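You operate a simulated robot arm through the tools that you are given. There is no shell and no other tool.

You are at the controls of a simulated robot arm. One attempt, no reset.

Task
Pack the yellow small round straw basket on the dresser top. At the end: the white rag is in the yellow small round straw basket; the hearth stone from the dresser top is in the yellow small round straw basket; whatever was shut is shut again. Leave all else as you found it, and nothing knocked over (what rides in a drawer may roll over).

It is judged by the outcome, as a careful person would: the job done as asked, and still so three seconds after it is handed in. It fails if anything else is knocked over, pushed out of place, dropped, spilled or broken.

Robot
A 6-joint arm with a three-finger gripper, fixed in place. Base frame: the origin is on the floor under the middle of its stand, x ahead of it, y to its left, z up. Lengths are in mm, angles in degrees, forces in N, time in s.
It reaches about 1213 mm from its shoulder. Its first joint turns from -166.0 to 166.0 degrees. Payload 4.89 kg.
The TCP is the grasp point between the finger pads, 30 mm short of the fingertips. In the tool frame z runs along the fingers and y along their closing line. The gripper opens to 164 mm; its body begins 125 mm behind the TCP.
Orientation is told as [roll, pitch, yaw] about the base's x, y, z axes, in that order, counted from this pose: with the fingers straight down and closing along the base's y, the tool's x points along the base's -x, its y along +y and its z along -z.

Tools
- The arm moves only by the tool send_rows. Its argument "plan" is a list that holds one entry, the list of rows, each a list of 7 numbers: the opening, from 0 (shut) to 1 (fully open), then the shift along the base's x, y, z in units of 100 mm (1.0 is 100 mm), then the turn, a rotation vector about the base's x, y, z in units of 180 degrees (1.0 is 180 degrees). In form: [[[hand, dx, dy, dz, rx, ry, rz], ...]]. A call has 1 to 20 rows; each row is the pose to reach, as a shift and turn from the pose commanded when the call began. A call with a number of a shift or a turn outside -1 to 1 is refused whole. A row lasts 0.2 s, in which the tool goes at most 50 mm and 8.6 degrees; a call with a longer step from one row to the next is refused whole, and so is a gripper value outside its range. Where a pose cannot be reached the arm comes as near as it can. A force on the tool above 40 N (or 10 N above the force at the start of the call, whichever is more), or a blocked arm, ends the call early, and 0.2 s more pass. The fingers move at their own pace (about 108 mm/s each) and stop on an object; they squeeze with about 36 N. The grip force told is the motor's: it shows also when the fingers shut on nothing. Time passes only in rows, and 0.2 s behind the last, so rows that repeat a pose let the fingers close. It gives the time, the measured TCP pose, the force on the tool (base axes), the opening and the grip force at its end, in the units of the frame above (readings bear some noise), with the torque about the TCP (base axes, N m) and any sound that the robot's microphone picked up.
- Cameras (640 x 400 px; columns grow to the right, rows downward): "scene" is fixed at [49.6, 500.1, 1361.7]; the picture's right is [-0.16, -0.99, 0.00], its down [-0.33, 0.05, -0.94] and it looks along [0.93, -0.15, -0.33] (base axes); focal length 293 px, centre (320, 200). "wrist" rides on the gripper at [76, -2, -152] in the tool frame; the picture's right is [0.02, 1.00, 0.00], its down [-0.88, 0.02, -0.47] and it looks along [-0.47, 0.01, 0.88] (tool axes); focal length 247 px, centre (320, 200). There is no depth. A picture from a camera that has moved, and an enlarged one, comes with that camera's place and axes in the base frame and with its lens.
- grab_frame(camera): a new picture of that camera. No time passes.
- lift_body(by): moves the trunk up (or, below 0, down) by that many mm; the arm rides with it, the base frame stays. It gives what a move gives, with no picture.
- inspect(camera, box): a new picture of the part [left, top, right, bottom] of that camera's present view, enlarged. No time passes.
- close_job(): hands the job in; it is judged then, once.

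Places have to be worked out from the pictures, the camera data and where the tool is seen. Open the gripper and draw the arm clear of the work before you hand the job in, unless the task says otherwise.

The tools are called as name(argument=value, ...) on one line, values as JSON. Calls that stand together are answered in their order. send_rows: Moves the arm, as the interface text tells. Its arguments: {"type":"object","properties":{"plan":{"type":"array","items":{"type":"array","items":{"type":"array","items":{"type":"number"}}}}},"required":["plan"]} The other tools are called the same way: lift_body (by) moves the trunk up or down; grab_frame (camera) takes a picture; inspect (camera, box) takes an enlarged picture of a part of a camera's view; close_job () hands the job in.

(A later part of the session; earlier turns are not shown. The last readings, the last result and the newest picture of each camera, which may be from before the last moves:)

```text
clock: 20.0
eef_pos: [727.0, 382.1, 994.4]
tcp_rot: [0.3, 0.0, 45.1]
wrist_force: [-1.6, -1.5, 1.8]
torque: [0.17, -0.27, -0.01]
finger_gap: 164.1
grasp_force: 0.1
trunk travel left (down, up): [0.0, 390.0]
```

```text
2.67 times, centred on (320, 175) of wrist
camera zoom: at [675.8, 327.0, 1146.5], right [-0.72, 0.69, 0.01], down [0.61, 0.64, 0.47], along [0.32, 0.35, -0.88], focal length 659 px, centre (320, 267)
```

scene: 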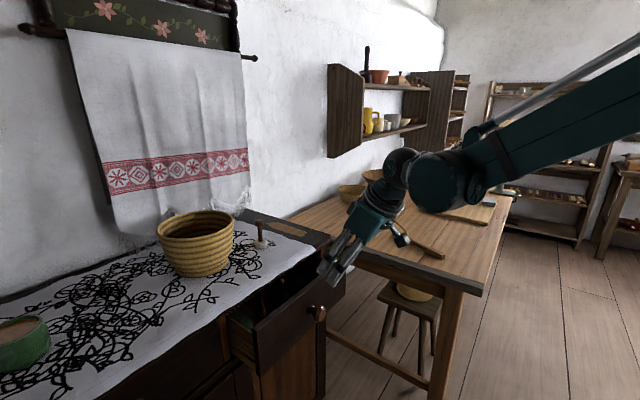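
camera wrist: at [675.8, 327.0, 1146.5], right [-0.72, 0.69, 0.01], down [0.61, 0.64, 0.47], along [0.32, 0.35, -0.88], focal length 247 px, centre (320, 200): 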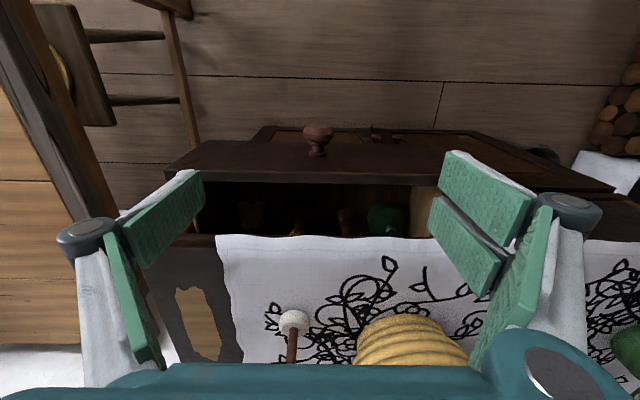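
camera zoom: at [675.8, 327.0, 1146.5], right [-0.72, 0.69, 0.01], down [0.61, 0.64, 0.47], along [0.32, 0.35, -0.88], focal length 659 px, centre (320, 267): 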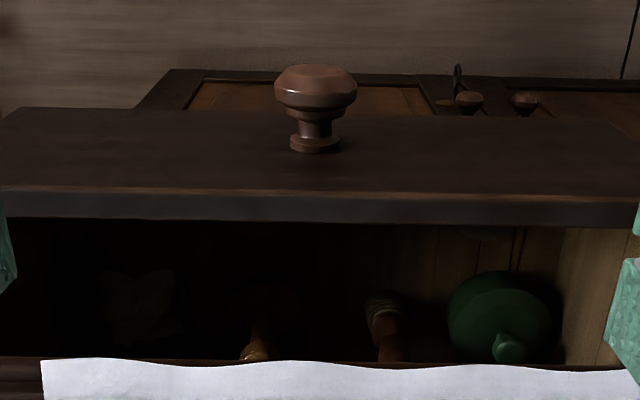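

There is a dim, crumpled shape at the image-left of the drawer that could be a cloth. I zoom in there.

inspect(camera="wrist", box=[205, 180, 305, 240])

inspect(camera="scene", box=[290, 255, 340, 300])

inspect(camera="wrist", box=[300, 110, 440, 200])

```text
6.40 times, centred on (255, 210) of wrist
camera zoom: at [675.8, 327.0, 1146.5], right [-0.72, 0.69, 0.01], down [0.61, 0.64, 0.47], along [0.32, 0.35, -0.88], focal length 1581 px, centre (736, 136)
```

zoom: 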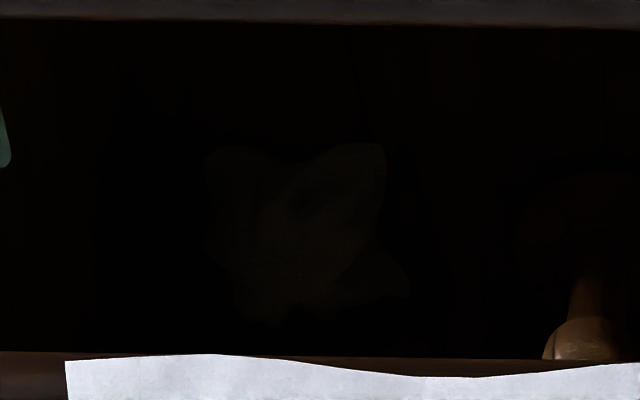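

```text
8.89 times, centred on (315, 278) of scene
camera zoom: at [49.6, 500.1, 1361.7], right [-0.16, -0.99, 0.0], down [-0.33, 0.05, -0.94], along [0.93, -0.15, -0.33], focal length 2608 px, centre (364, -489)
```

zoom: 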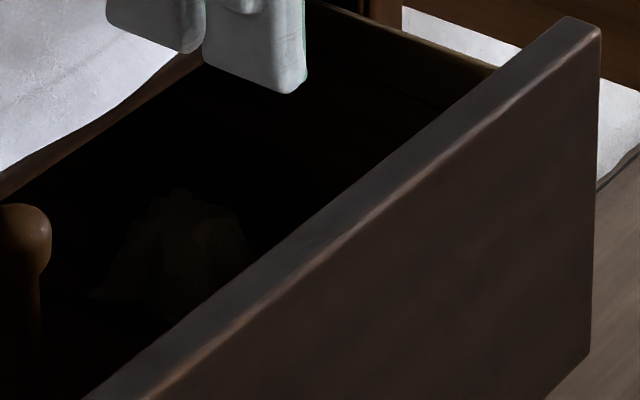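

```text
4.44 times, centred on (370, 155) of wrist
camera zoom: at [675.8, 327.0, 1146.5], right [-0.72, 0.69, 0.01], down [0.61, 0.64, 0.47], along [0.32, 0.35, -0.88], focal length 1098 px, centre (98, 400)
```

zoom: 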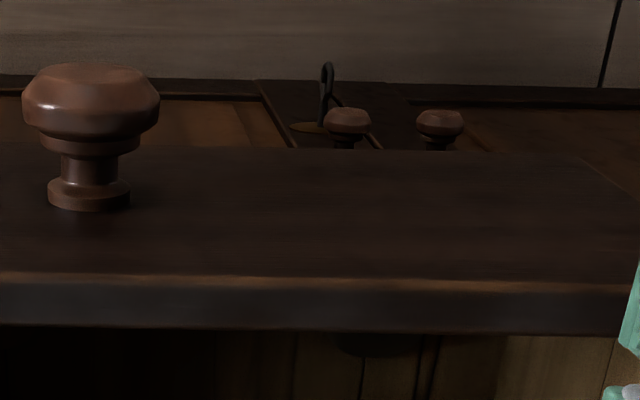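

The shape in the drawer is a crumpled cloth near (956, 427, 722), still about 50 mm under the tabletop, so the drawer must come out roughly 140 mm more. I'll turn the hand 90° and pinch the drawer's front panel from above, which avoids the reach limit, moving above it first.

send_rows(plan=[[[1, 0.08, 0, 0, 0, 0, 0.0455], [1, 0.16, 0, 0, 0, 0, 0.091], [1, 0.24, 0, 0, 0, 0, 0.1365], [1, 0.32, 0, 0, 0, 0, 0.182], [1, 0.4, 0, 0, 0, 0, 0.2275], [1, 0.48, 0, 0, 0, 0, 0.273], [1, 0.56, 0, 0, 0, 0, 0.3185], [1, 0.64, 0, 0, 0, 0, 0.364], [1, 0.72, 0, 0, 0, 0, 0.4095], [1, 0.78, 0, 0, 0, 0, 0.455], [1, 0.83, -0.01, 0, 0, 0, 0.495]]])

grab_frame(camera="wrist")

grab_frame(camera="scene")

```text
clock: 22.4
eef_pos: [809.2, 382.2, 994.7]
tcp_rot: [0.3, -0.2, 134.3]
wrist_force: [-0.9, 0.3, -0.6]
torque: [0.0, -0.04, 0.01]
finger_gap: 163.9
grasp_force: 0.1
trunk travel left (down, up): [0.0, 390.0]
```

```text
taken
camera wrist: at [865.9, 329.5, 1145.5], right [-0.7, -0.71, 0.01], down [-0.63, 0.62, 0.47], along [-0.34, 0.33, -0.88], focal length 247 px, centre (320, 200)
```

wrist: 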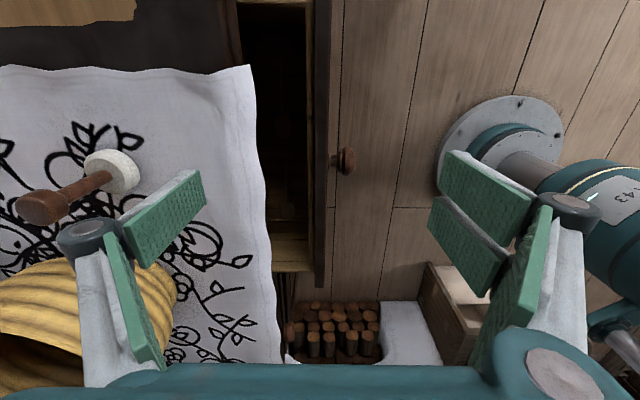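

```text
taken
```

scene: 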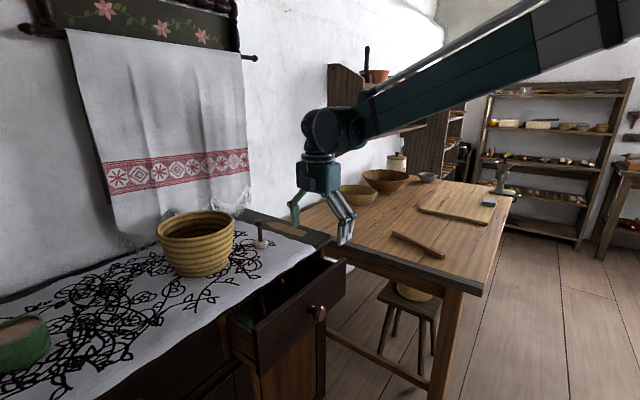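

The panel lies almost exactly under the hand's centre line. I'll zoom in to check clearances between the panel and the tabletop edge.

inspect(camera="wrist", box=[220, 0, 380, 100])

inspect(camera="wrist", box=[220, 100, 380, 200])

inspect(camera="wrist", box=[220, 190, 380, 290])

```text
4.00 times, centred on (300, 50) of wrist
camera zoom: at [865.9, 329.5, 1145.5], right [-0.7, -0.71, 0.01], down [-0.63, 0.62, 0.47], along [-0.34, 0.33, -0.88], focal length 988 px, centre (400, 800)
```

zoom: 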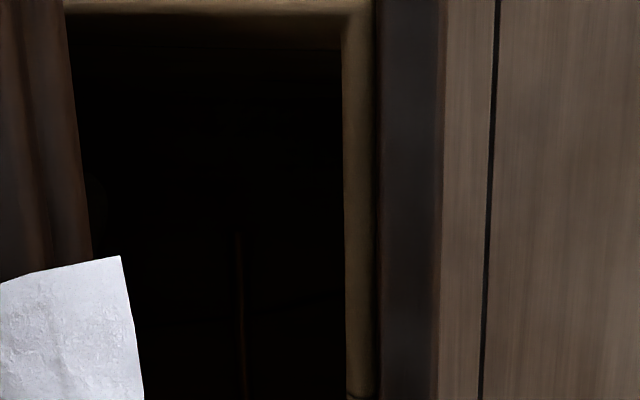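

```text
4.00 times, centred on (300, 150) of wrist
camera zoom: at [865.9, 329.5, 1145.5], right [-0.7, -0.71, 0.01], down [-0.63, 0.62, 0.47], along [-0.34, 0.33, -0.88], focal length 988 px, centre (400, 400)
```

zoom: 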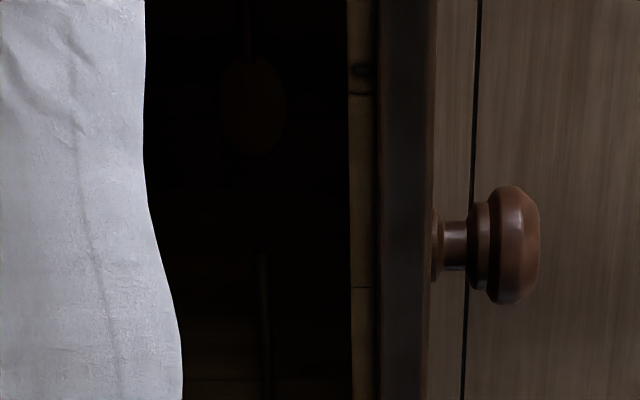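

```text
4.00 times, centred on (300, 240) of wrist
camera zoom: at [865.9, 329.5, 1145.5], right [-0.7, -0.71, 0.01], down [-0.63, 0.62, 0.47], along [-0.34, 0.33, -0.88], focal length 988 px, centre (400, 40)
```

zoom: 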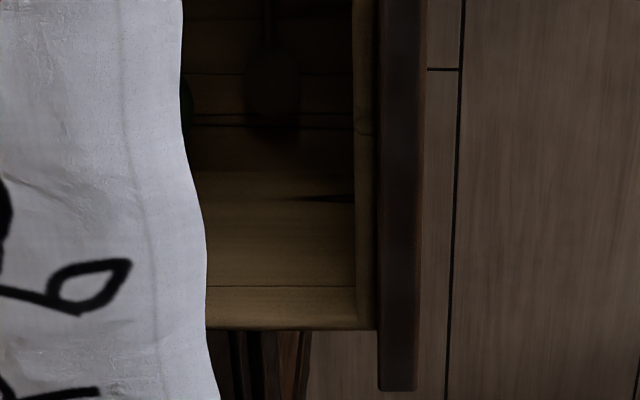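

The inside gap between the drawer's front wall (about 865) and the cloth edge (about 914) is narrow, so I'll lean the hand 25° outward and hook one finger inside the panel. First I move to above that spot with the fingers narrowed to 60 mm.

send_rows(plan=[[[0.366, 0.01, -0.06, 0, 0.024, -0.025, 0], [0.366, 0.02, -0.13, 0, 0.048, -0.05, 0], [0.366, 0.03, -0.2, 0, 0.072, -0.075, 0], [0.366, 0.044, -0.264, 0, 0.0968, -0.0996, 0], [0.366, 0.044, -0.264, -0.3, 0.0968, -0.0996, 0], [0.366, 0.044, -0.264, -0.6, 0.0968, -0.0996, 0], [0.366, 0.044, -0.264, -0.9, 0.0968, -0.0996, 0]]])

grab_frame(camera="wrist")

inspect(camera="scene", box=[220, 180, 380, 340])

```text
clock: 24.0
eef_pos: [814.6, 354.9, 905.8]
tcp_rot: [-24.7, 0.0, 134.2]
wrist_force: [-0.7, 0.3, 0.7]
torque: [-0.02, -0.09, -0.01]
finger_gap: 60.2
grasp_force: 0.1
trunk travel left (down, up): [0.0, 390.0]
```

```text
taken
camera wrist: at [824.8, 256.6, 1043.5], right [-0.64, -0.65, -0.42], down [-0.77, 0.48, 0.42], along [-0.07, 0.59, -0.8], focal length 247 px, centre (320, 200)
```

wrist: 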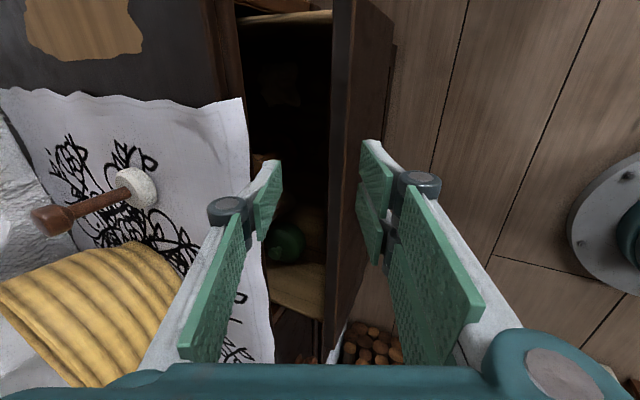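

```text
2.50 times, centred on (300, 260) of scene
camera zoom: at [49.6, 500.1, 1361.7], right [-0.16, -0.99, 0.0], down [-0.33, 0.05, -0.94], along [0.93, -0.15, -0.33], focal length 733 px, centre (370, 50)
```

zoom: 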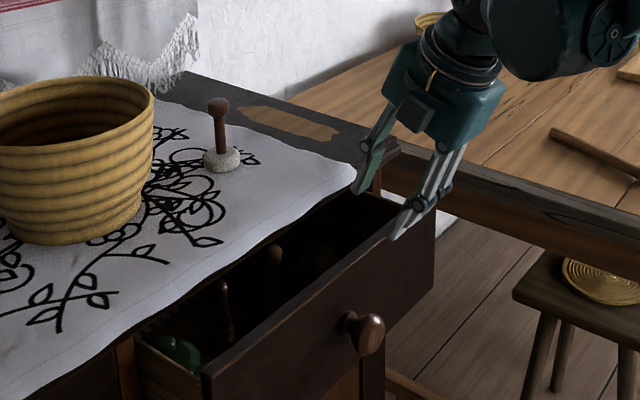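

The single finger hangs inside and the pair outside the panel, as planned. I'll shift 5 mm inward and descend 90 mm.

send_rows(plan=[[[0.366, 0.036, 0.035, -0.2, 0, 0, 0], [0.366, 0.036, 0.035, -0.4, 0, 0, 0], [0.366, 0.036, 0.035, -0.6, 0, 0, 0], [0.366, 0.036, 0.035, -0.75, 0, 0, 0], [0.366, 0.036, 0.035, -0.9, 0, 0, 0]]])

grab_frame(camera="wrist")

inspect(camera="scene", box=[220, 180, 380, 340])

```text
clock: 25.2
eef_pos: [818.7, 357.1, 813.0]
tcp_rot: [-24.6, 0.1, 134.2]
wrist_force: [-1.0, 0.2, 0.1]
torque: [0.03, -0.02, -0.02]
finger_gap: 60.0
grasp_force: 0.2
trunk travel left (down, up): [0.0, 390.0]
```

```text
taken
camera wrist: at [828.1, 259.7, 951.5], right [-0.64, -0.65, -0.42], down [-0.77, 0.48, 0.42], along [-0.07, 0.59, -0.8], focal length 247 px, centre (320, 200)
```

wrist: 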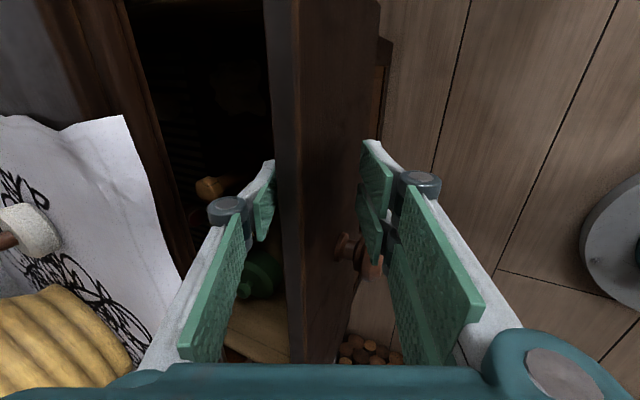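

```text
2.50 times, centred on (300, 260) of scene
camera zoom: at [49.6, 500.1, 1361.7], right [-0.16, -0.99, 0.0], down [-0.33, 0.05, -0.94], along [0.93, -0.15, -0.33], focal length 733 px, centre (370, 50)
```

zoom: 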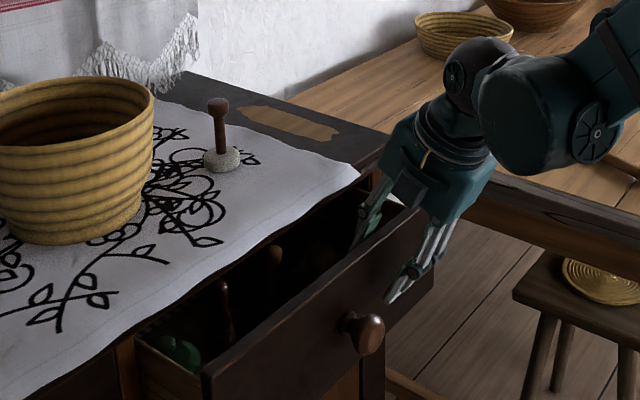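

The panel is between the fingers with no contact forces. Now I hook and pull outward 95 mm in small steps.

send_rows(plan=[[[0.366, -0.1, -0.098, 0, 0, 0, 0], [0.366, -0.2, -0.195, 0, 0, 0, 0], [0.366, -0.3, -0.293, 0, 0, 0, 0], [0.366, -0.4, -0.39, 0, 0, 0, 0], [0.366, -0.5, -0.488, 0, 0, 0, 0], [0.366, -0.6, -0.585, 0, 0, 0, 0], [0.366, -0.7, -0.68, 0, 0, 0, 0]]])

grab_frame(camera="wrist")

inspect(camera="scene", box=[220, 180, 380, 340])

```text
clock: 26.8
eef_pos: [751.7, 290.7, 812.7]
tcp_rot: [-24.5, -0.2, 134.3]
wrist_force: [-0.2, 1.1, -0.1]
torque: [-0.01, 0.04, 0.02]
finger_gap: 60.2
grasp_force: 0.1
trunk travel left (down, up): [0.0, 390.0]
```

```text
taken
camera wrist: at [760.7, 192.0, 951.8], right [-0.64, -0.65, -0.42], down [-0.77, 0.48, 0.42], along [-0.07, 0.59, -0.8], focal length 247 px, centre (320, 200)
```

wrist: 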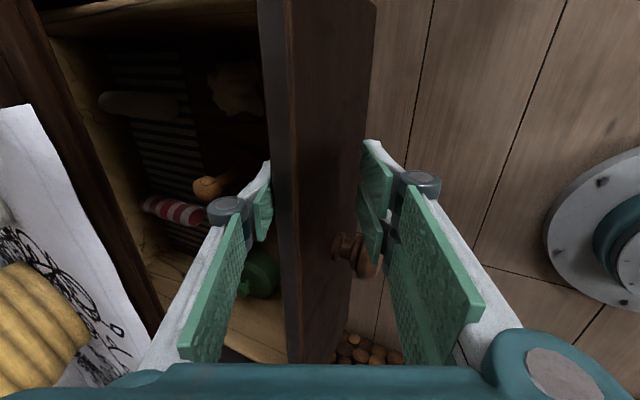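

```text
2.50 times, centred on (300, 260) of scene
camera zoom: at [49.6, 500.1, 1361.7], right [-0.16, -0.99, 0.0], down [-0.33, 0.05, -0.94], along [0.93, -0.15, -0.33], focal length 733 px, centre (370, 50)
```

zoom: 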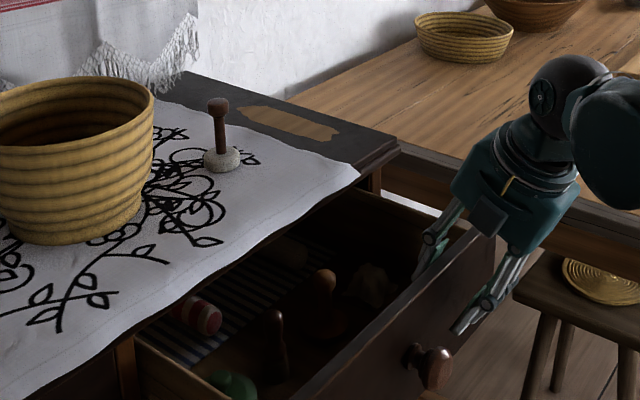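

The drawer is now well open: I can see the crumpled rag, a striped mat, a jar, wooden handles and a green bottle. The rag (offset about 890) needs to come out a bit more, so I pull another 65 mm.

send_rows(plan=[[[0.366, -0.1, -0.098, 0, 0, 0, 0], [0.366, -0.2, -0.195, 0, 0, 0, 0], [0.366, -0.3, -0.293, 0, 0, 0, 0], [0.366, -0.4, -0.39, 0, 0, 0, 0], [0.366, -0.47, -0.457, 0, 0, 0, 0]]])

grab_frame(camera="wrist")

inspect(camera="scene", box=[220, 180, 380, 340])

```text
clock: 28.0
eef_pos: [700.9, 241.7, 814.3]
tcp_rot: [-24.6, -0.1, 134.2]
wrist_force: [0.8, 0.3, -0.5]
torque: [-0.01, 0.06, 0.0]
finger_gap: 59.9
grasp_force: 0.1
trunk travel left (down, up): [0.0, 390.0]
```

```text
taken
camera wrist: at [711.2, 145.3, 952.0], right [-0.64, -0.65, -0.42], down [-0.77, 0.48, 0.42], along [-0.07, 0.59, -0.8], focal length 247 px, centre (320, 200)
```

wrist: 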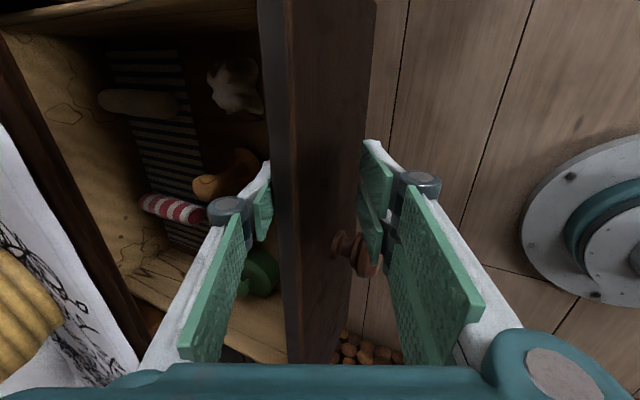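

```text
2.50 times, centred on (300, 260) of scene
camera zoom: at [49.6, 500.1, 1361.7], right [-0.16, -0.99, 0.0], down [-0.33, 0.05, -0.94], along [0.93, -0.15, -0.33], focal length 733 px, centre (370, 50)
```

zoom: 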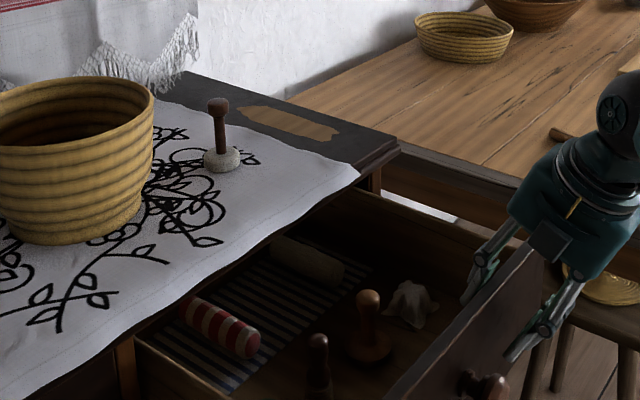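

The white rag is now plainly visible near (853, 314, 710), with a wooden mushroom tool beside it. I'll lift the hand straight up off the panel and then look down at the rag.

send_rows(plan=[[[0.366, 0.02, 0.02, 0.25, 0, 0, 0], [0.366, 0.02, 0.02, 0.5, 0, 0, 0], [0.366, 0.02, 0.02, 0.75, 0, 0, 0], [0.366, 0.02, 0.02, 1.0, 0, 0, 0]]])

send_rows(plan=[[[0.7, 0.1, 0.05, 0.2, -0.0232, 0.0239, 0], [0.7, 0.2, 0.1, 0.4, -0.0465, 0.0478, 0], [0.7, 0.3, 0.15, 0.5, -0.0697, 0.0717, 0], [0.7, 0.4, 0.2, 0.5, -0.0968, 0.0996, 0]]])

grab_frame(camera="wrist")

inspect(camera="scene", box=[220, 220, 380, 340])

```text
clock: 29.0
eef_pos: [705.6, 245.6, 910.8]
tcp_rot: [-24.5, -0.1, 134.2]
wrist_force: [0.9, 0.0, 0.5]
torque: [-0.01, 0.15, 0.03]
finger_gap: 59.7
grasp_force: 0.1
trunk travel left (down, up): [0.0, 390.0]
```

```text
clock: 30.0
eef_pos: [742.9, 265.5, 962.3]
tcp_rot: [0.3, -0.1, 134.1]
wrist_force: [-1.2, -1.7, 0.5]
torque: [0.2, -0.29, 0.0]
finger_gap: 114.9
grasp_force: 0.2
trunk travel left (down, up): [0.0, 390.0]
```

```text
taken
camera wrist: at [799.2, 213.6, 1114.1], right [-0.7, -0.71, 0.01], down [-0.62, 0.62, 0.47], along [-0.34, 0.33, -0.88], focal length 247 px, centre (320, 200)
```

wrist: 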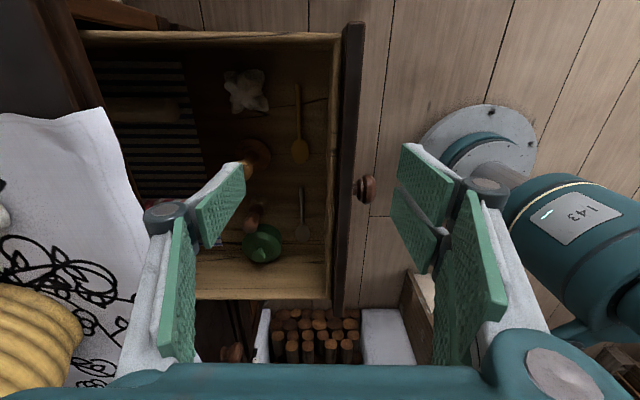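

```text
3.33 times, centred on (300, 280) of scene
camera zoom: at [49.6, 500.1, 1361.7], right [-0.16, -0.99, 0.0], down [-0.33, 0.05, -0.94], along [0.93, -0.15, -0.33], focal length 978 px, centre (387, -67)
```

zoom: 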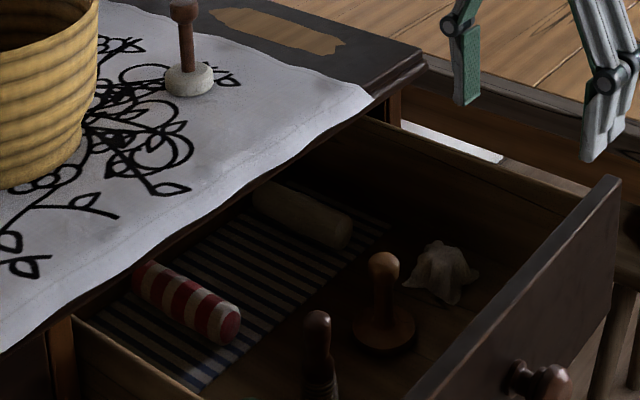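

Now a clear top view: rag at upper left, a wooden spoon between it and the front panel, and the mushroom tool below. I zoom for exact geometry.

inspect(camera="wrist", box=[180, 20, 380, 180])

inspect(camera="scene", box=[300, 255, 370, 315])

```text
2.50 times, centred on (280, 100) of wrist
camera zoom: at [799.2, 213.6, 1114.1], right [-0.7, -0.71, 0.01], down [-0.62, 0.62, 0.47], along [-0.34, 0.33, -0.88], focal length 617 px, centre (420, 450)
```

zoom: 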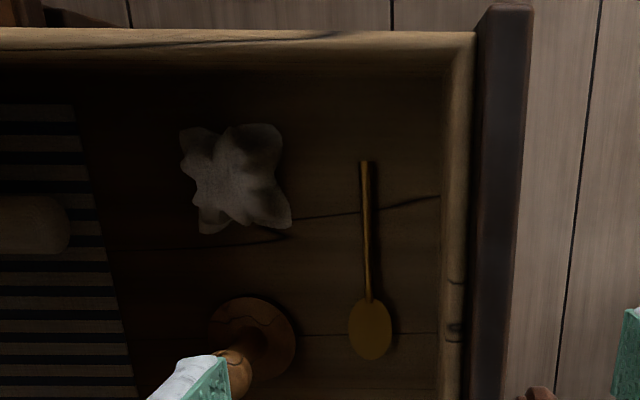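

```text
6.67 times, centred on (335, 285) of scene
camera zoom: at [49.6, 500.1, 1361.7], right [-0.16, -0.99, 0.0], down [-0.33, 0.05, -0.94], along [0.93, -0.15, -0.33], focal length 1956 px, centre (220, -367)
```

zoom: 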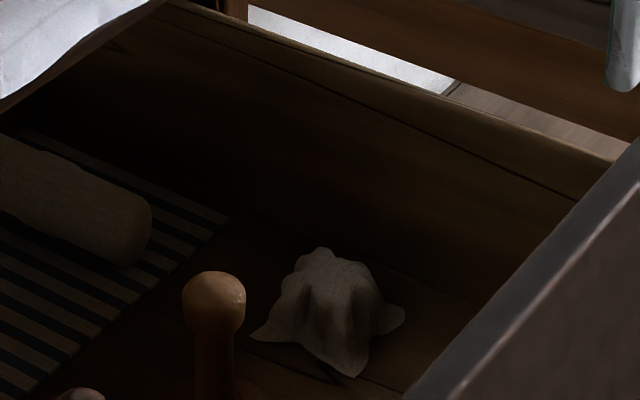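

The rag's centre is (851.5, 313, 710), about 66 mm across, on a floor at about 696. I'll move above it with the opening set to about 88 mm so the outer finger clears the spoon.

send_rows(plan=[[[0.535, 0.3, 0.14, -0.1, 0, 0, 0], [0.535, 0.6, 0.28, -0.2, 0, 0, 0], [0.535, 0.9, 0.42, -0.3, 0, 0, 0]]])

send_rows(plan=[[[0.535, 0.1, 0.035, -0.2, 0, 0, 0], [0.535, 0.2, 0.07, -0.4, 0, 0, 0], [0.535, 0.2, 0.07, -0.4, 0, 0, 0]]])

grab_frame(camera="wrist")

inspect(camera="scene", box=[240, 180, 400, 320])

```text
clock: 30.8
eef_pos: [834.2, 307.4, 932.9]
tcp_rot: [0.3, -0.1, 134.1]
wrist_force: [-2.0, -0.5, 2.1]
torque: [0.15, -0.31, -0.01]
finger_gap: 87.8
grasp_force: 0.0
trunk travel left (down, up): [0.0, 390.0]
```

```text
clock: 31.6
eef_pos: [852.4, 316.3, 892.2]
tcp_rot: [0.3, 0.0, 134.2]
wrist_force: [-0.1, -0.4, 0.3]
torque: [0.01, -0.06, 0.01]
finger_gap: 87.9
grasp_force: 0.0
trunk travel left (down, up): [0.0, 390.0]
```

```text
taken
camera wrist: at [908.8, 264.5, 1044.3], right [-0.7, -0.71, 0.01], down [-0.63, 0.62, 0.47], along [-0.34, 0.33, -0.88], focal length 247 px, centre (320, 200)
```

wrist: 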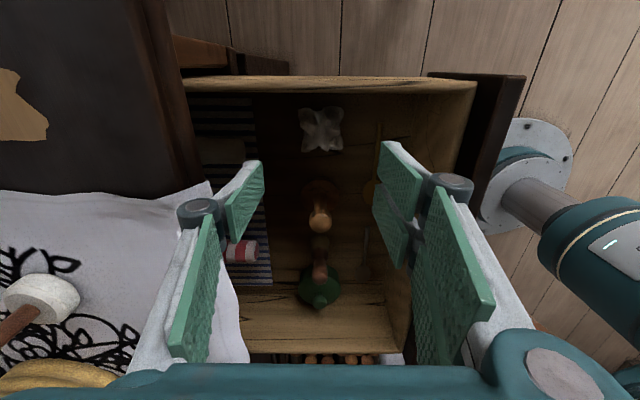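

```text
2.86 times, centred on (320, 250) of scene
camera zoom: at [49.6, 500.1, 1361.7], right [-0.16, -0.99, 0.0], down [-0.33, 0.05, -0.94], along [0.93, -0.15, -0.33], focal length 838 px, centre (320, 57)
```

zoom: 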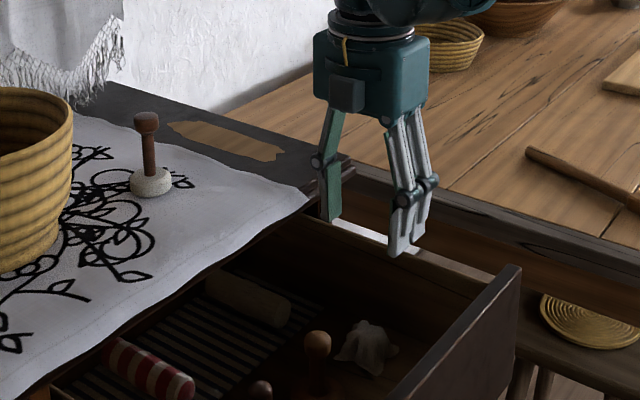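

The rag is aligned within 3 mm. To keep the inner knuckle clear of the cloth edge, I'll narrow the fingers while passing the tabletop level, then reopen below it.

send_rows(plan=[[[0.3, 0.02, -0.02, 0, 0, 0, 0], [0.3, 0.02, -0.02, -0.1, 0, 0, 0], [0.3, 0.02, -0.02, -0.35, 0, 0, 0], [0.3, 0.02, -0.02, -0.6, 0, 0, 0], [0.3, 0.02, -0.02, -0.8, 0, 0, 0], [0.3, 0.02, -0.02, -1.0, 0, 0, 0]]])

grab_frame(camera="wrist")

inspect(camera="scene", box=[260, 200, 400, 320])

```text
clock: 33.0
eef_pos: [854.4, 312.9, 794.1]
tcp_rot: [0.3, 0.0, 134.2]
wrist_force: [-1.5, 0.0, 0.3]
torque: [0.05, -0.07, 0.0]
finger_gap: 49.2
grasp_force: 0.2
trunk travel left (down, up): [0.0, 390.0]
```

```text
taken
camera wrist: at [910.9, 260.2, 945.6], right [-0.7, -0.71, 0.01], down [-0.63, 0.62, 0.47], along [-0.34, 0.33, -0.88], focal length 247 px, centre (320, 200)
```

wrist: 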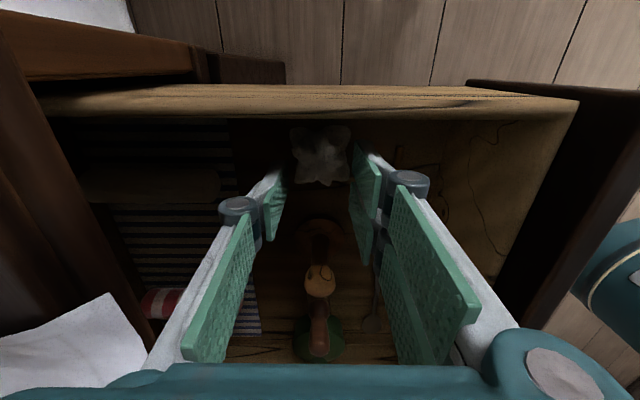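

```text
3.33 times, centred on (330, 260) of scene
camera zoom: at [49.6, 500.1, 1361.7], right [-0.16, -0.99, 0.0], down [-0.33, 0.05, -0.94], along [0.93, -0.15, -0.33], focal length 978 px, centre (287, 0)
```

zoom: 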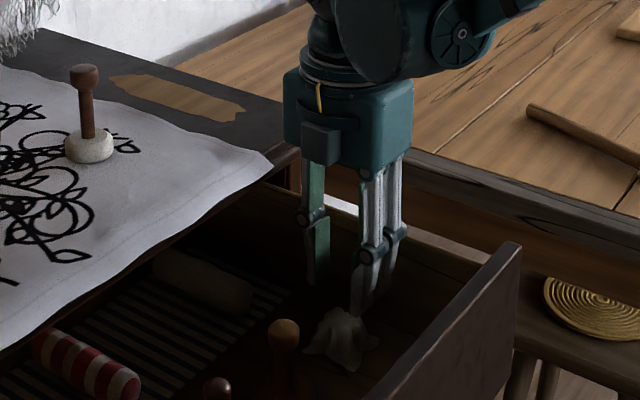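

The rag is exactly on the hand's axis. I'll open to 88 mm and descend to put the tips about 8 mm above the drawer floor.

send_rows(plan=[[[0.535, 0, 0, 0, 0, 0, 0], [0.535, 0, 0, 0, 0, 0, 0], [0.535, 0, 0, -0.15, 0, 0, 0], [0.535, 0, 0, -0.3, 0, 0, 0], [0.535, 0, 0, -0.45, 0, 0, 0], [0.535, 0, 0, -0.58, 0, 0, 0]]])

grab_frame(camera="wrist")

inspect(camera="scene", box=[290, 230, 390, 310])

```text
clock: 34.4
eef_pos: [853.9, 311.8, 734.4]
tcp_rot: [0.3, -0.1, 134.2]
wrist_force: [0.3, -0.6, 0.5]
torque: [0.0, -0.07, 0.01]
finger_gap: 87.7
grasp_force: 0.0
trunk travel left (down, up): [0.0, 390.0]
```

```text
taken
camera wrist: at [910.5, 259.9, 886.3], right [-0.7, -0.71, 0.01], down [-0.63, 0.62, 0.47], along [-0.34, 0.33, -0.88], focal length 247 px, centre (320, 200)
```

wrist: 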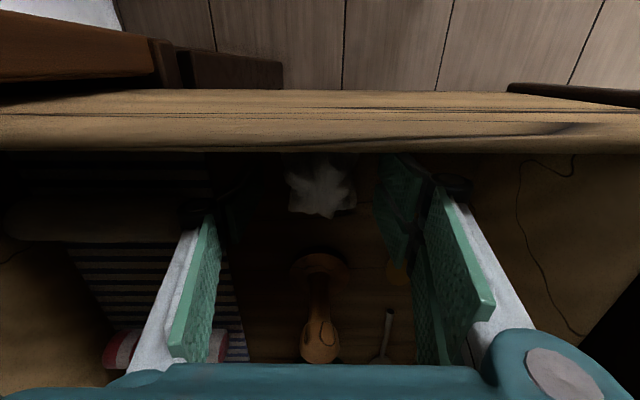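

```text
5.00 times, centred on (340, 270) of scene
camera zoom: at [49.6, 500.1, 1361.7], right [-0.16, -0.99, 0.0], down [-0.33, 0.05, -0.94], along [0.93, -0.15, -0.33], focal length 1467 px, centre (220, -150)
```

zoom: 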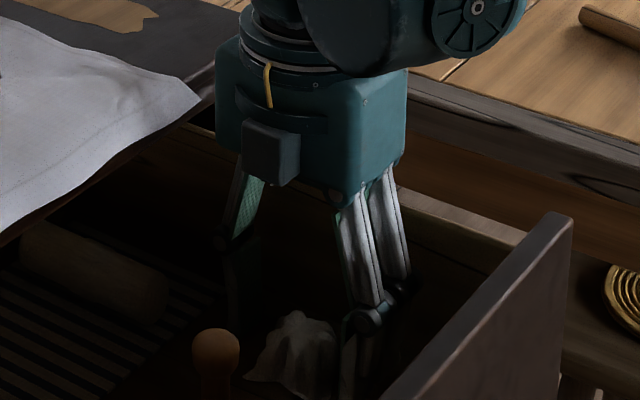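

The rag is between the pads with no contact force. I close on it.

send_rows(plan=[[[0.4, 0, 0, 0, 0, 0, 0], [0.3, 0, 0, 0, 0, 0, 0], [0.2, 0, 0, 0, 0, 0, 0], [0.1, 0, 0, 0, 0, 0, 0], [0, 0, 0, 0, 0, 0, 0], [0, 0, 0, 0, 0, 0, 0]]])

grab_frame(camera="wrist")

inspect(camera="scene", box=[290, 230, 390, 310])

```text
clock: 35.8
eef_pos: [855.1, 312.3, 734.9]
tcp_rot: [0.3, 0.0, 134.2]
wrist_force: [-0.2, 0.0, -0.1]
torque: [-0.01, 0.0, -0.01]
finger_gap: 48.7
grasp_force: 35.6
trunk travel left (down, up): [0.0, 390.0]
```

```text
taken
camera wrist: at [910.8, 260.0, 886.1], right [-0.7, -0.71, 0.01], down [-0.63, 0.62, 0.47], along [-0.34, 0.33, -0.88], focal length 247 px, centre (320, 200)
```

wrist: 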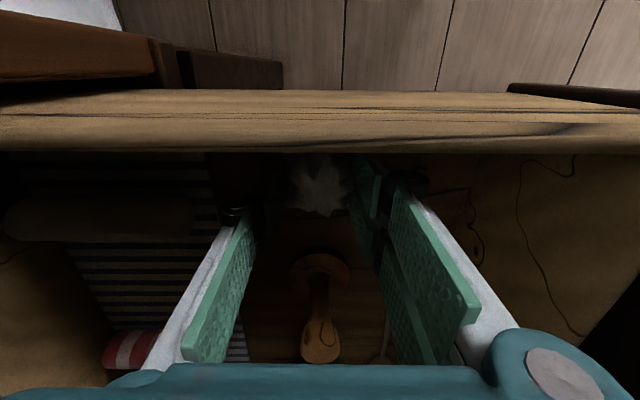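

```text
5.00 times, centred on (340, 270) of scene
camera zoom: at [49.6, 500.1, 1361.7], right [-0.16, -0.99, 0.0], down [-0.33, 0.05, -0.94], along [0.93, -0.15, -0.33], focal length 1467 px, centre (220, -150)
```

zoom: 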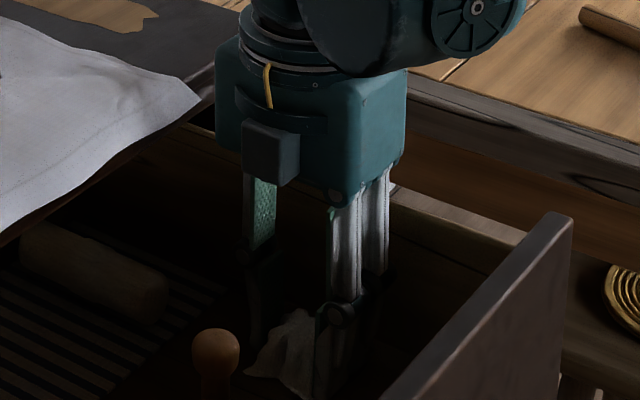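

Gripped at 48.7 mm. I lift straight up gently.

send_rows(plan=[[[0, 0, 0, 0.1, 0, 0, 0], [0, 0, 0, 0.25, 0, 0, 0], [0, 0, 0, 0.4, 0, 0, 0], [0, 0, 0, 0.6, 0, 0, 0], [0, 0, 0, 0.8, 0, 0, 0], [0, 0, 0, 1.0, 0, 0, 0]]])

grab_frame(camera="wrist")

inspect(camera="scene", box=[260, 200, 400, 320])

```text
clock: 37.2
eef_pos: [855.6, 315.4, 834.5]
tcp_rot: [0.4, -0.1, 134.2]
wrist_force: [0.9, -0.2, -0.6]
torque: [-0.06, 0.04, -0.01]
finger_gap: 49.1
grasp_force: 35.7
trunk travel left (down, up): [0.0, 390.0]
```

```text
taken
camera wrist: at [911.7, 262.2, 986.6], right [-0.7, -0.71, 0.01], down [-0.63, 0.62, 0.47], along [-0.34, 0.33, -0.88], focal length 247 px, centre (320, 200)
```

wrist: 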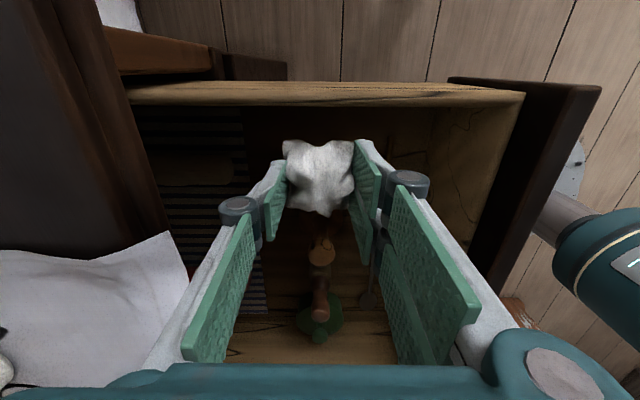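

```text
3.33 times, centred on (330, 260) of scene
camera zoom: at [49.6, 500.1, 1361.7], right [-0.16, -0.99, 0.0], down [-0.33, 0.05, -0.94], along [0.93, -0.15, -0.33], focal length 978 px, centre (287, 0)
```

zoom: 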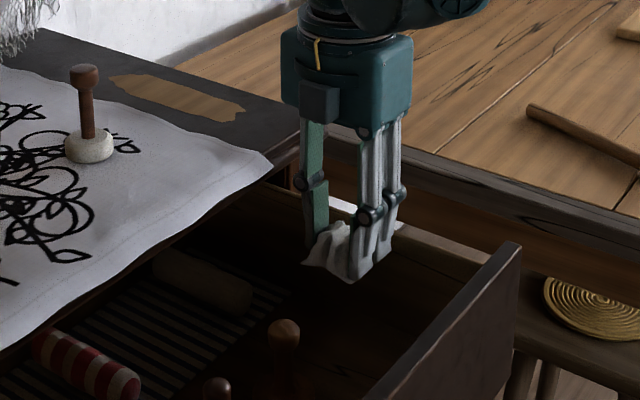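

The rag is firmly held. I'll raise the whole arm with the trunk by 265 mm so the rag clears everything on the dresser.

lift_body(by=265)

grab_frame(camera="wrist")

grab_frame(camera="scene")

```text
clock: 40.0
eef_pos: [855.2, 314.4, 1100.0]
tcp_rot: [0.3, -0.1, 134.4]
wrist_force: [0.4, -0.5, -0.2]
torque: [0.02, 0.0, 0.04]
finger_gap: 49.0
grasp_force: 36.0
trunk travel left (down, up): [-265.0, 125.0]
```

```text
taken
camera wrist: at [911.3, 262.1, 1251.4], right [-0.7, -0.71, 0.01], down [-0.63, 0.62, 0.47], along [-0.34, 0.33, -0.88], focal length 247 px, centre (320, 200)
```

wrist: 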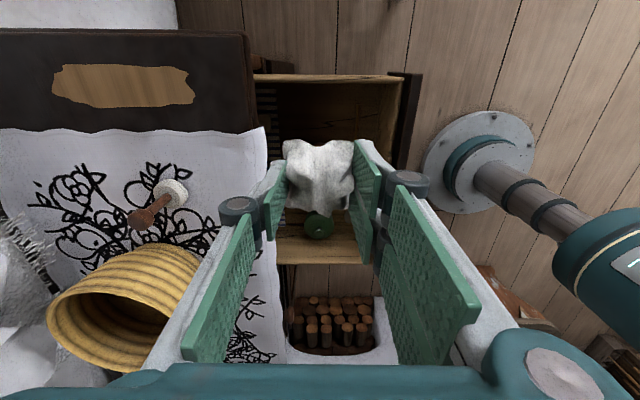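

```text
taken
```

scene: 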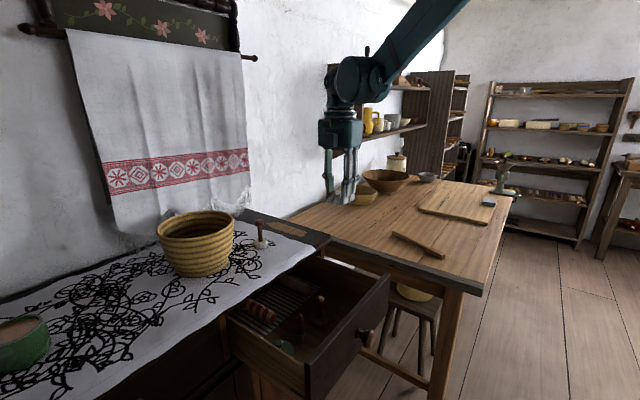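

I'll zoom to refine the basket's rim position from this viewpoint.

inspect(camera="wrist", box=[30, 160, 230, 380])

inspect(camera="scene", box=[140, 190, 280, 290])

```text
1.82 times, centred on (130, 270) of wrist
camera zoom: at [911.3, 262.1, 1251.4], right [-0.7, -0.71, 0.01], down [-0.63, 0.62, 0.47], along [-0.34, 0.33, -0.88], focal length 449 px, centre (666, 73)
```

zoom: 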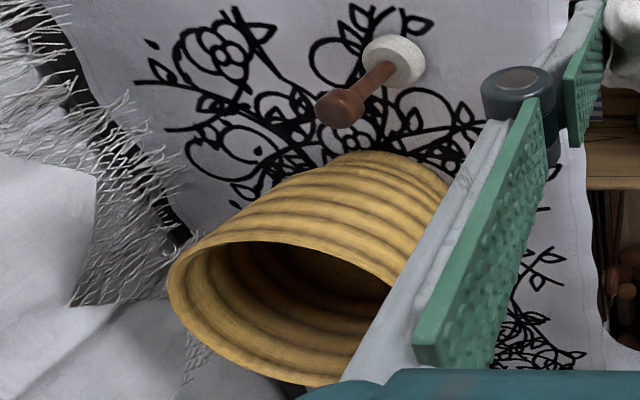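

```text
4.00 times, centred on (210, 240) of scene
camera zoom: at [49.6, 500.1, 1361.7], right [-0.16, -0.99, 0.0], down [-0.33, 0.05, -0.94], along [0.93, -0.15, -0.33], focal length 1173 px, centre (760, 40)
```

zoom: 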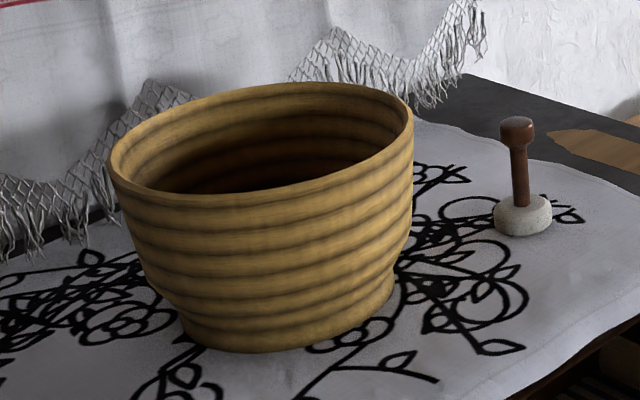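

Basket rim centre is about (873, 732, 1010), roughly 200 mm inside diameter. I carry the rag over at z = 1100 in two legs first, watching for reach warnings.

send_rows(plan=[[[0, 0.01, 0.33, 0, 0, 0, 0], [0, 0.03, 0.66, 0, 0, 0, 0], [0, 0.04, 1.0, 0, 0, 0, 0]]])

send_rows(plan=[[[0, 0.01, 0.33, 0, 0, 0, 0], [0, 0.03, 0.66, 0, 0, 0, 0], [0, 0.04, 1.0, 0, 0, 0, 0]]])

send_rows(plan=[[[0, 0.01, 0.33, 0, 0, 0, 0], [0, 0.03, 0.66, 0, 0, 0, 0], [0, 0.04, 1.0, 0, 0, 0, 0]]])

grab_frame(camera="wrist")

grab_frame(camera="scene")

```text
clock: 40.8
eef_pos: [858.5, 413.5, 1101.1]
tcp_rot: [0.3, -0.1, 134.1]
wrist_force: [0.2, -0.4, 0.1]
torque: [0.12, -0.01, -0.01]
finger_gap: 48.8
grasp_force: 35.9
trunk travel left (down, up): [-265.0, 125.0]
```

```text
clock: 41.5
eef_pos: [863.9, 516.5, 1100.4]
tcp_rot: [0.3, -0.2, 134.1]
wrist_force: [0.5, -0.3, -0.8]
torque: [0.13, 0.05, -0.01]
finger_gap: 48.9
grasp_force: 36.2
trunk travel left (down, up): [-265.0, 125.0]
```

```text
clock: 42.4
eef_pos: [865.9, 615.4, 1101.1]
tcp_rot: [0.3, -0.2, 134.1]
wrist_force: [-0.7, 0.2, 0.3]
torque: [0.03, -0.01, -0.03]
finger_gap: 49.1
grasp_force: 35.5
trunk travel left (down, up): [-265.0, 125.0]
```

```text
taken
camera wrist: at [921.7, 563.2, 1252.9], right [-0.7, -0.71, 0.01], down [-0.63, 0.62, 0.47], along [-0.34, 0.33, -0.88], focal length 247 px, centre (320, 200)
```

wrist: 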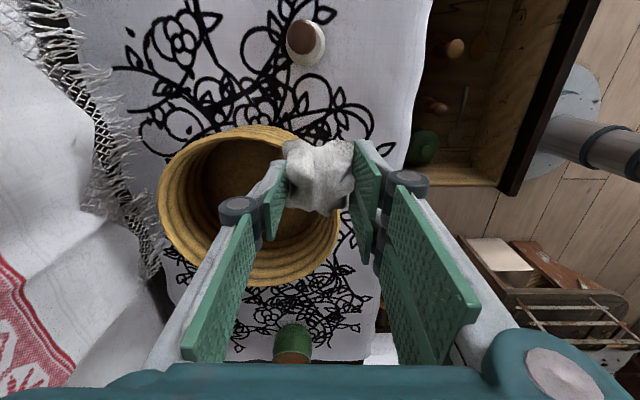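

```text
taken
```

scene: 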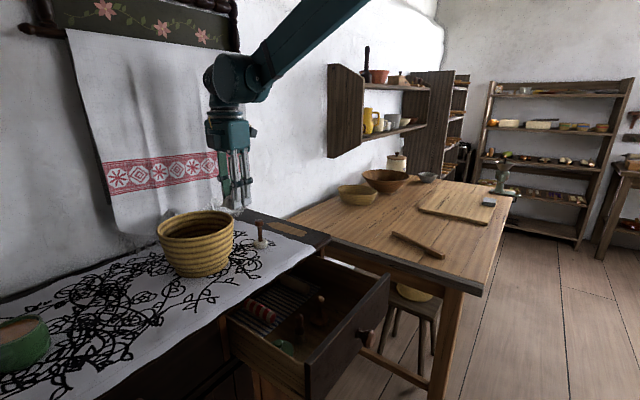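

No reach issues so far. I'll zoom in on the basket from here to pin down its centre before the last leg.

inspect(camera="wrist", box=[140, 100, 380, 300])

```text
2.00 times, centred on (260, 200) of wrist
camera zoom: at [921.7, 563.2, 1252.9], right [-0.7, -0.71, 0.01], down [-0.63, 0.62, 0.47], along [-0.34, 0.33, -0.88], focal length 494 px, centre (440, 200)
```

zoom: 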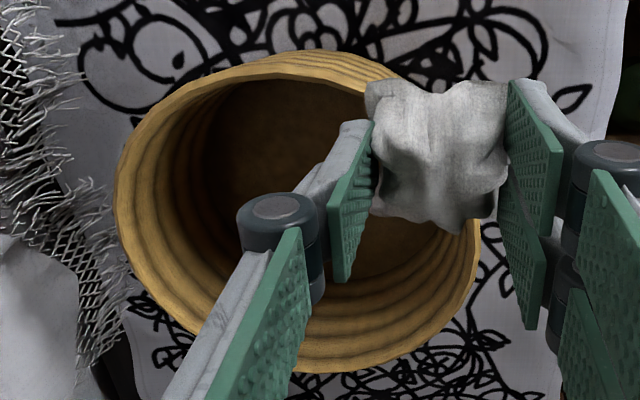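

The fitted rim centre is about (869, 729) with radius 105. I move the rag over the centre.

send_rows(plan=[[[0, 0.01, 0.33, 0, 0, 0, 0], [0, 0.02, 0.66, 0, 0, 0, 0], [0, 0.03, 1.0, 0, 0, 0, 0]]])

send_rows(plan=[[[0, 0, 0.13, -0.15, 0, 0, 0], [0, 0, 0.13, -0.3, 0, 0, 0]]])

grab_frame(camera="wrist")

inspect(camera="scene", box=[120, 80, 320, 290])

```text
clock: 43.1
eef_pos: [870.4, 713.1, 1101.5]
tcp_rot: [0.3, -0.1, 134.2]
wrist_force: [0.2, -1.5, -0.3]
torque: [0.12, 0.02, -0.02]
finger_gap: 48.9
grasp_force: 35.7
trunk travel left (down, up): [-265.0, 125.0]
```

```text
clock: 43.8
eef_pos: [871.8, 727.4, 1070.0]
tcp_rot: [0.4, -0.1, 134.2]
wrist_force: [0.6, -0.7, 0.2]
torque: [0.04, 0.01, 0.02]
finger_gap: 49.0
grasp_force: 36.5
trunk travel left (down, up): [-265.0, 125.0]
```

```text
taken
camera wrist: at [926.8, 673.7, 1222.2], right [-0.7, -0.71, 0.01], down [-0.63, 0.62, 0.47], along [-0.34, 0.33, -0.88], focal length 247 px, centre (320, 200)
```

wrist: 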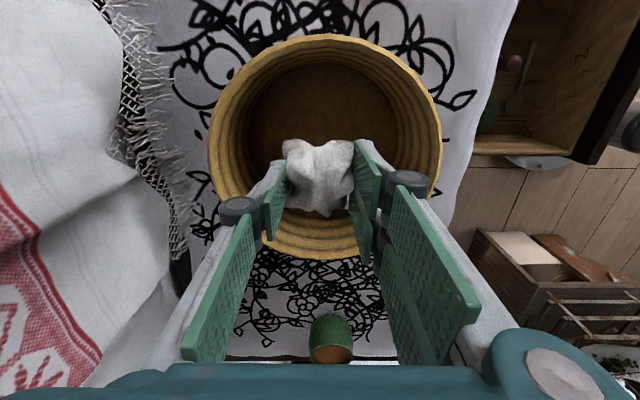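

```text
1.90 times, centred on (220, 185) of scene
camera zoom: at [49.6, 500.1, 1361.7], right [-0.16, -0.99, 0.0], down [-0.33, 0.05, -0.94], along [0.93, -0.15, -0.33], focal length 559 px, centre (510, 229)
```

zoom: 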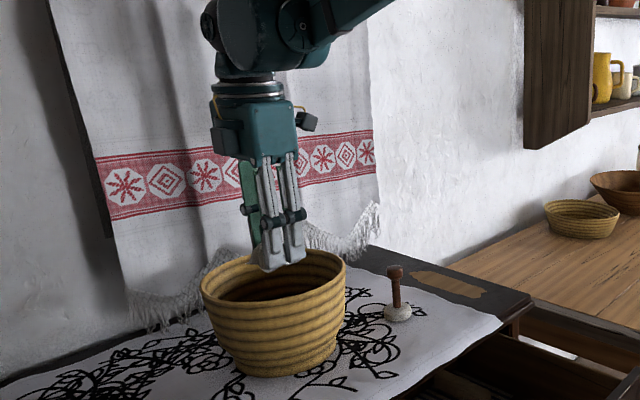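

Centred within 9 mm. I shift 7 mm to the true centre and lower so the rag is well inside the rim.

send_rows(plan=[[[0, -0.08, 0.015, -0.15, 0, 0, 0], [0, -0.08, 0.015, -0.3, 0, 0, 0], [0, -0.08, 0.015, -0.45, 0, 0, 0], [0, -0.08, 0.015, -0.6, 0, 0, 0], [0, -0.08, 0.015, -0.75, 0, 0, 0], [0, -0.08, 0.015, -0.85, 0, 0, 0]]])

grab_frame(camera="wrist")

inspect(camera="scene", box=[120, 80, 320, 290])

```text
clock: 45.1
eef_pos: [861.2, 730.3, 984.8]
tcp_rot: [0.3, -0.1, 134.3]
wrist_force: [-0.5, -0.7, -0.1]
torque: [0.0, -0.01, 0.0]
finger_gap: 48.8
grasp_force: 36.1
trunk travel left (down, up): [-265.0, 125.0]
```

```text
taken
camera wrist: at [918.2, 677.0, 1137.0], right [-0.7, -0.71, 0.01], down [-0.63, 0.62, 0.47], along [-0.34, 0.33, -0.88], focal length 247 px, centre (320, 200)
```

wrist: 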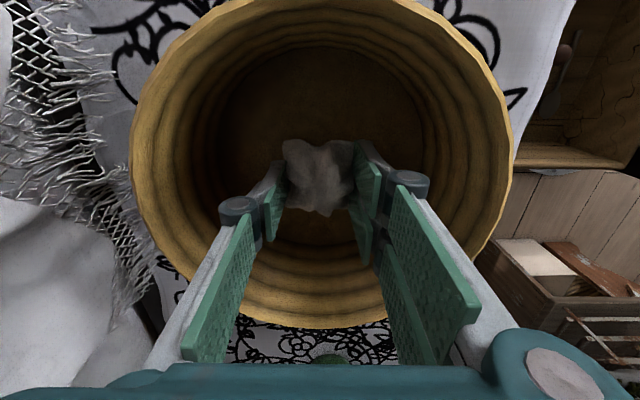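

```text
1.90 times, centred on (220, 185) of scene
camera zoom: at [49.6, 500.1, 1361.7], right [-0.16, -0.99, 0.0], down [-0.33, 0.05, -0.94], along [0.93, -0.15, -0.33], focal length 559 px, centre (510, 229)
```

zoom: 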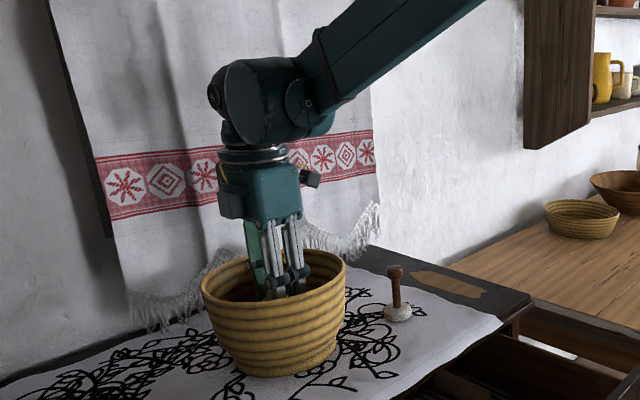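

The rag is inside the basket. I shift it 15 mm to the left to leave room for the stone, lower slightly, and release with a limited opening.

send_rows(plan=[[[0, -0.05, 0.055, -0.05, 0, 0, 0], [0, -0.1, 0.11, -0.1, 0, 0, 0], [0.43, -0.1, 0.11, -0.1, 0, 0, 0], [0.43, -0.1, 0.11, -0.1, 0, 0, 0], [0.43, -0.1, 0.11, -0.1, 0, 0, 0]]])

grab_frame(camera="wrist")

```text
clock: 46.4
eef_pos: [851.2, 741.6, 977.1]
tcp_rot: [0.3, -0.1, 134.1]
wrist_force: [-0.5, 0.6, 0.0]
torque: [0.0, 0.01, 0.0]
finger_gap: 70.4
grasp_force: 0.1
trunk travel left (down, up): [-265.0, 125.0]
```

```text
taken
camera wrist: at [907.7, 688.1, 1127.1], right [-0.7, -0.71, 0.01], down [-0.63, 0.62, 0.47], along [-0.34, 0.33, -0.88], focal length 247 px, centre (320, 200)
```

wrist: 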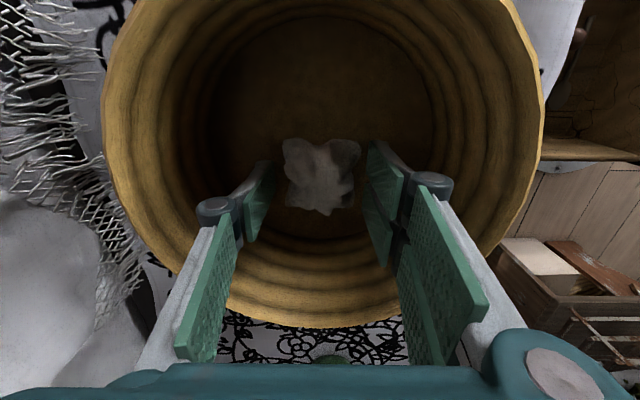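

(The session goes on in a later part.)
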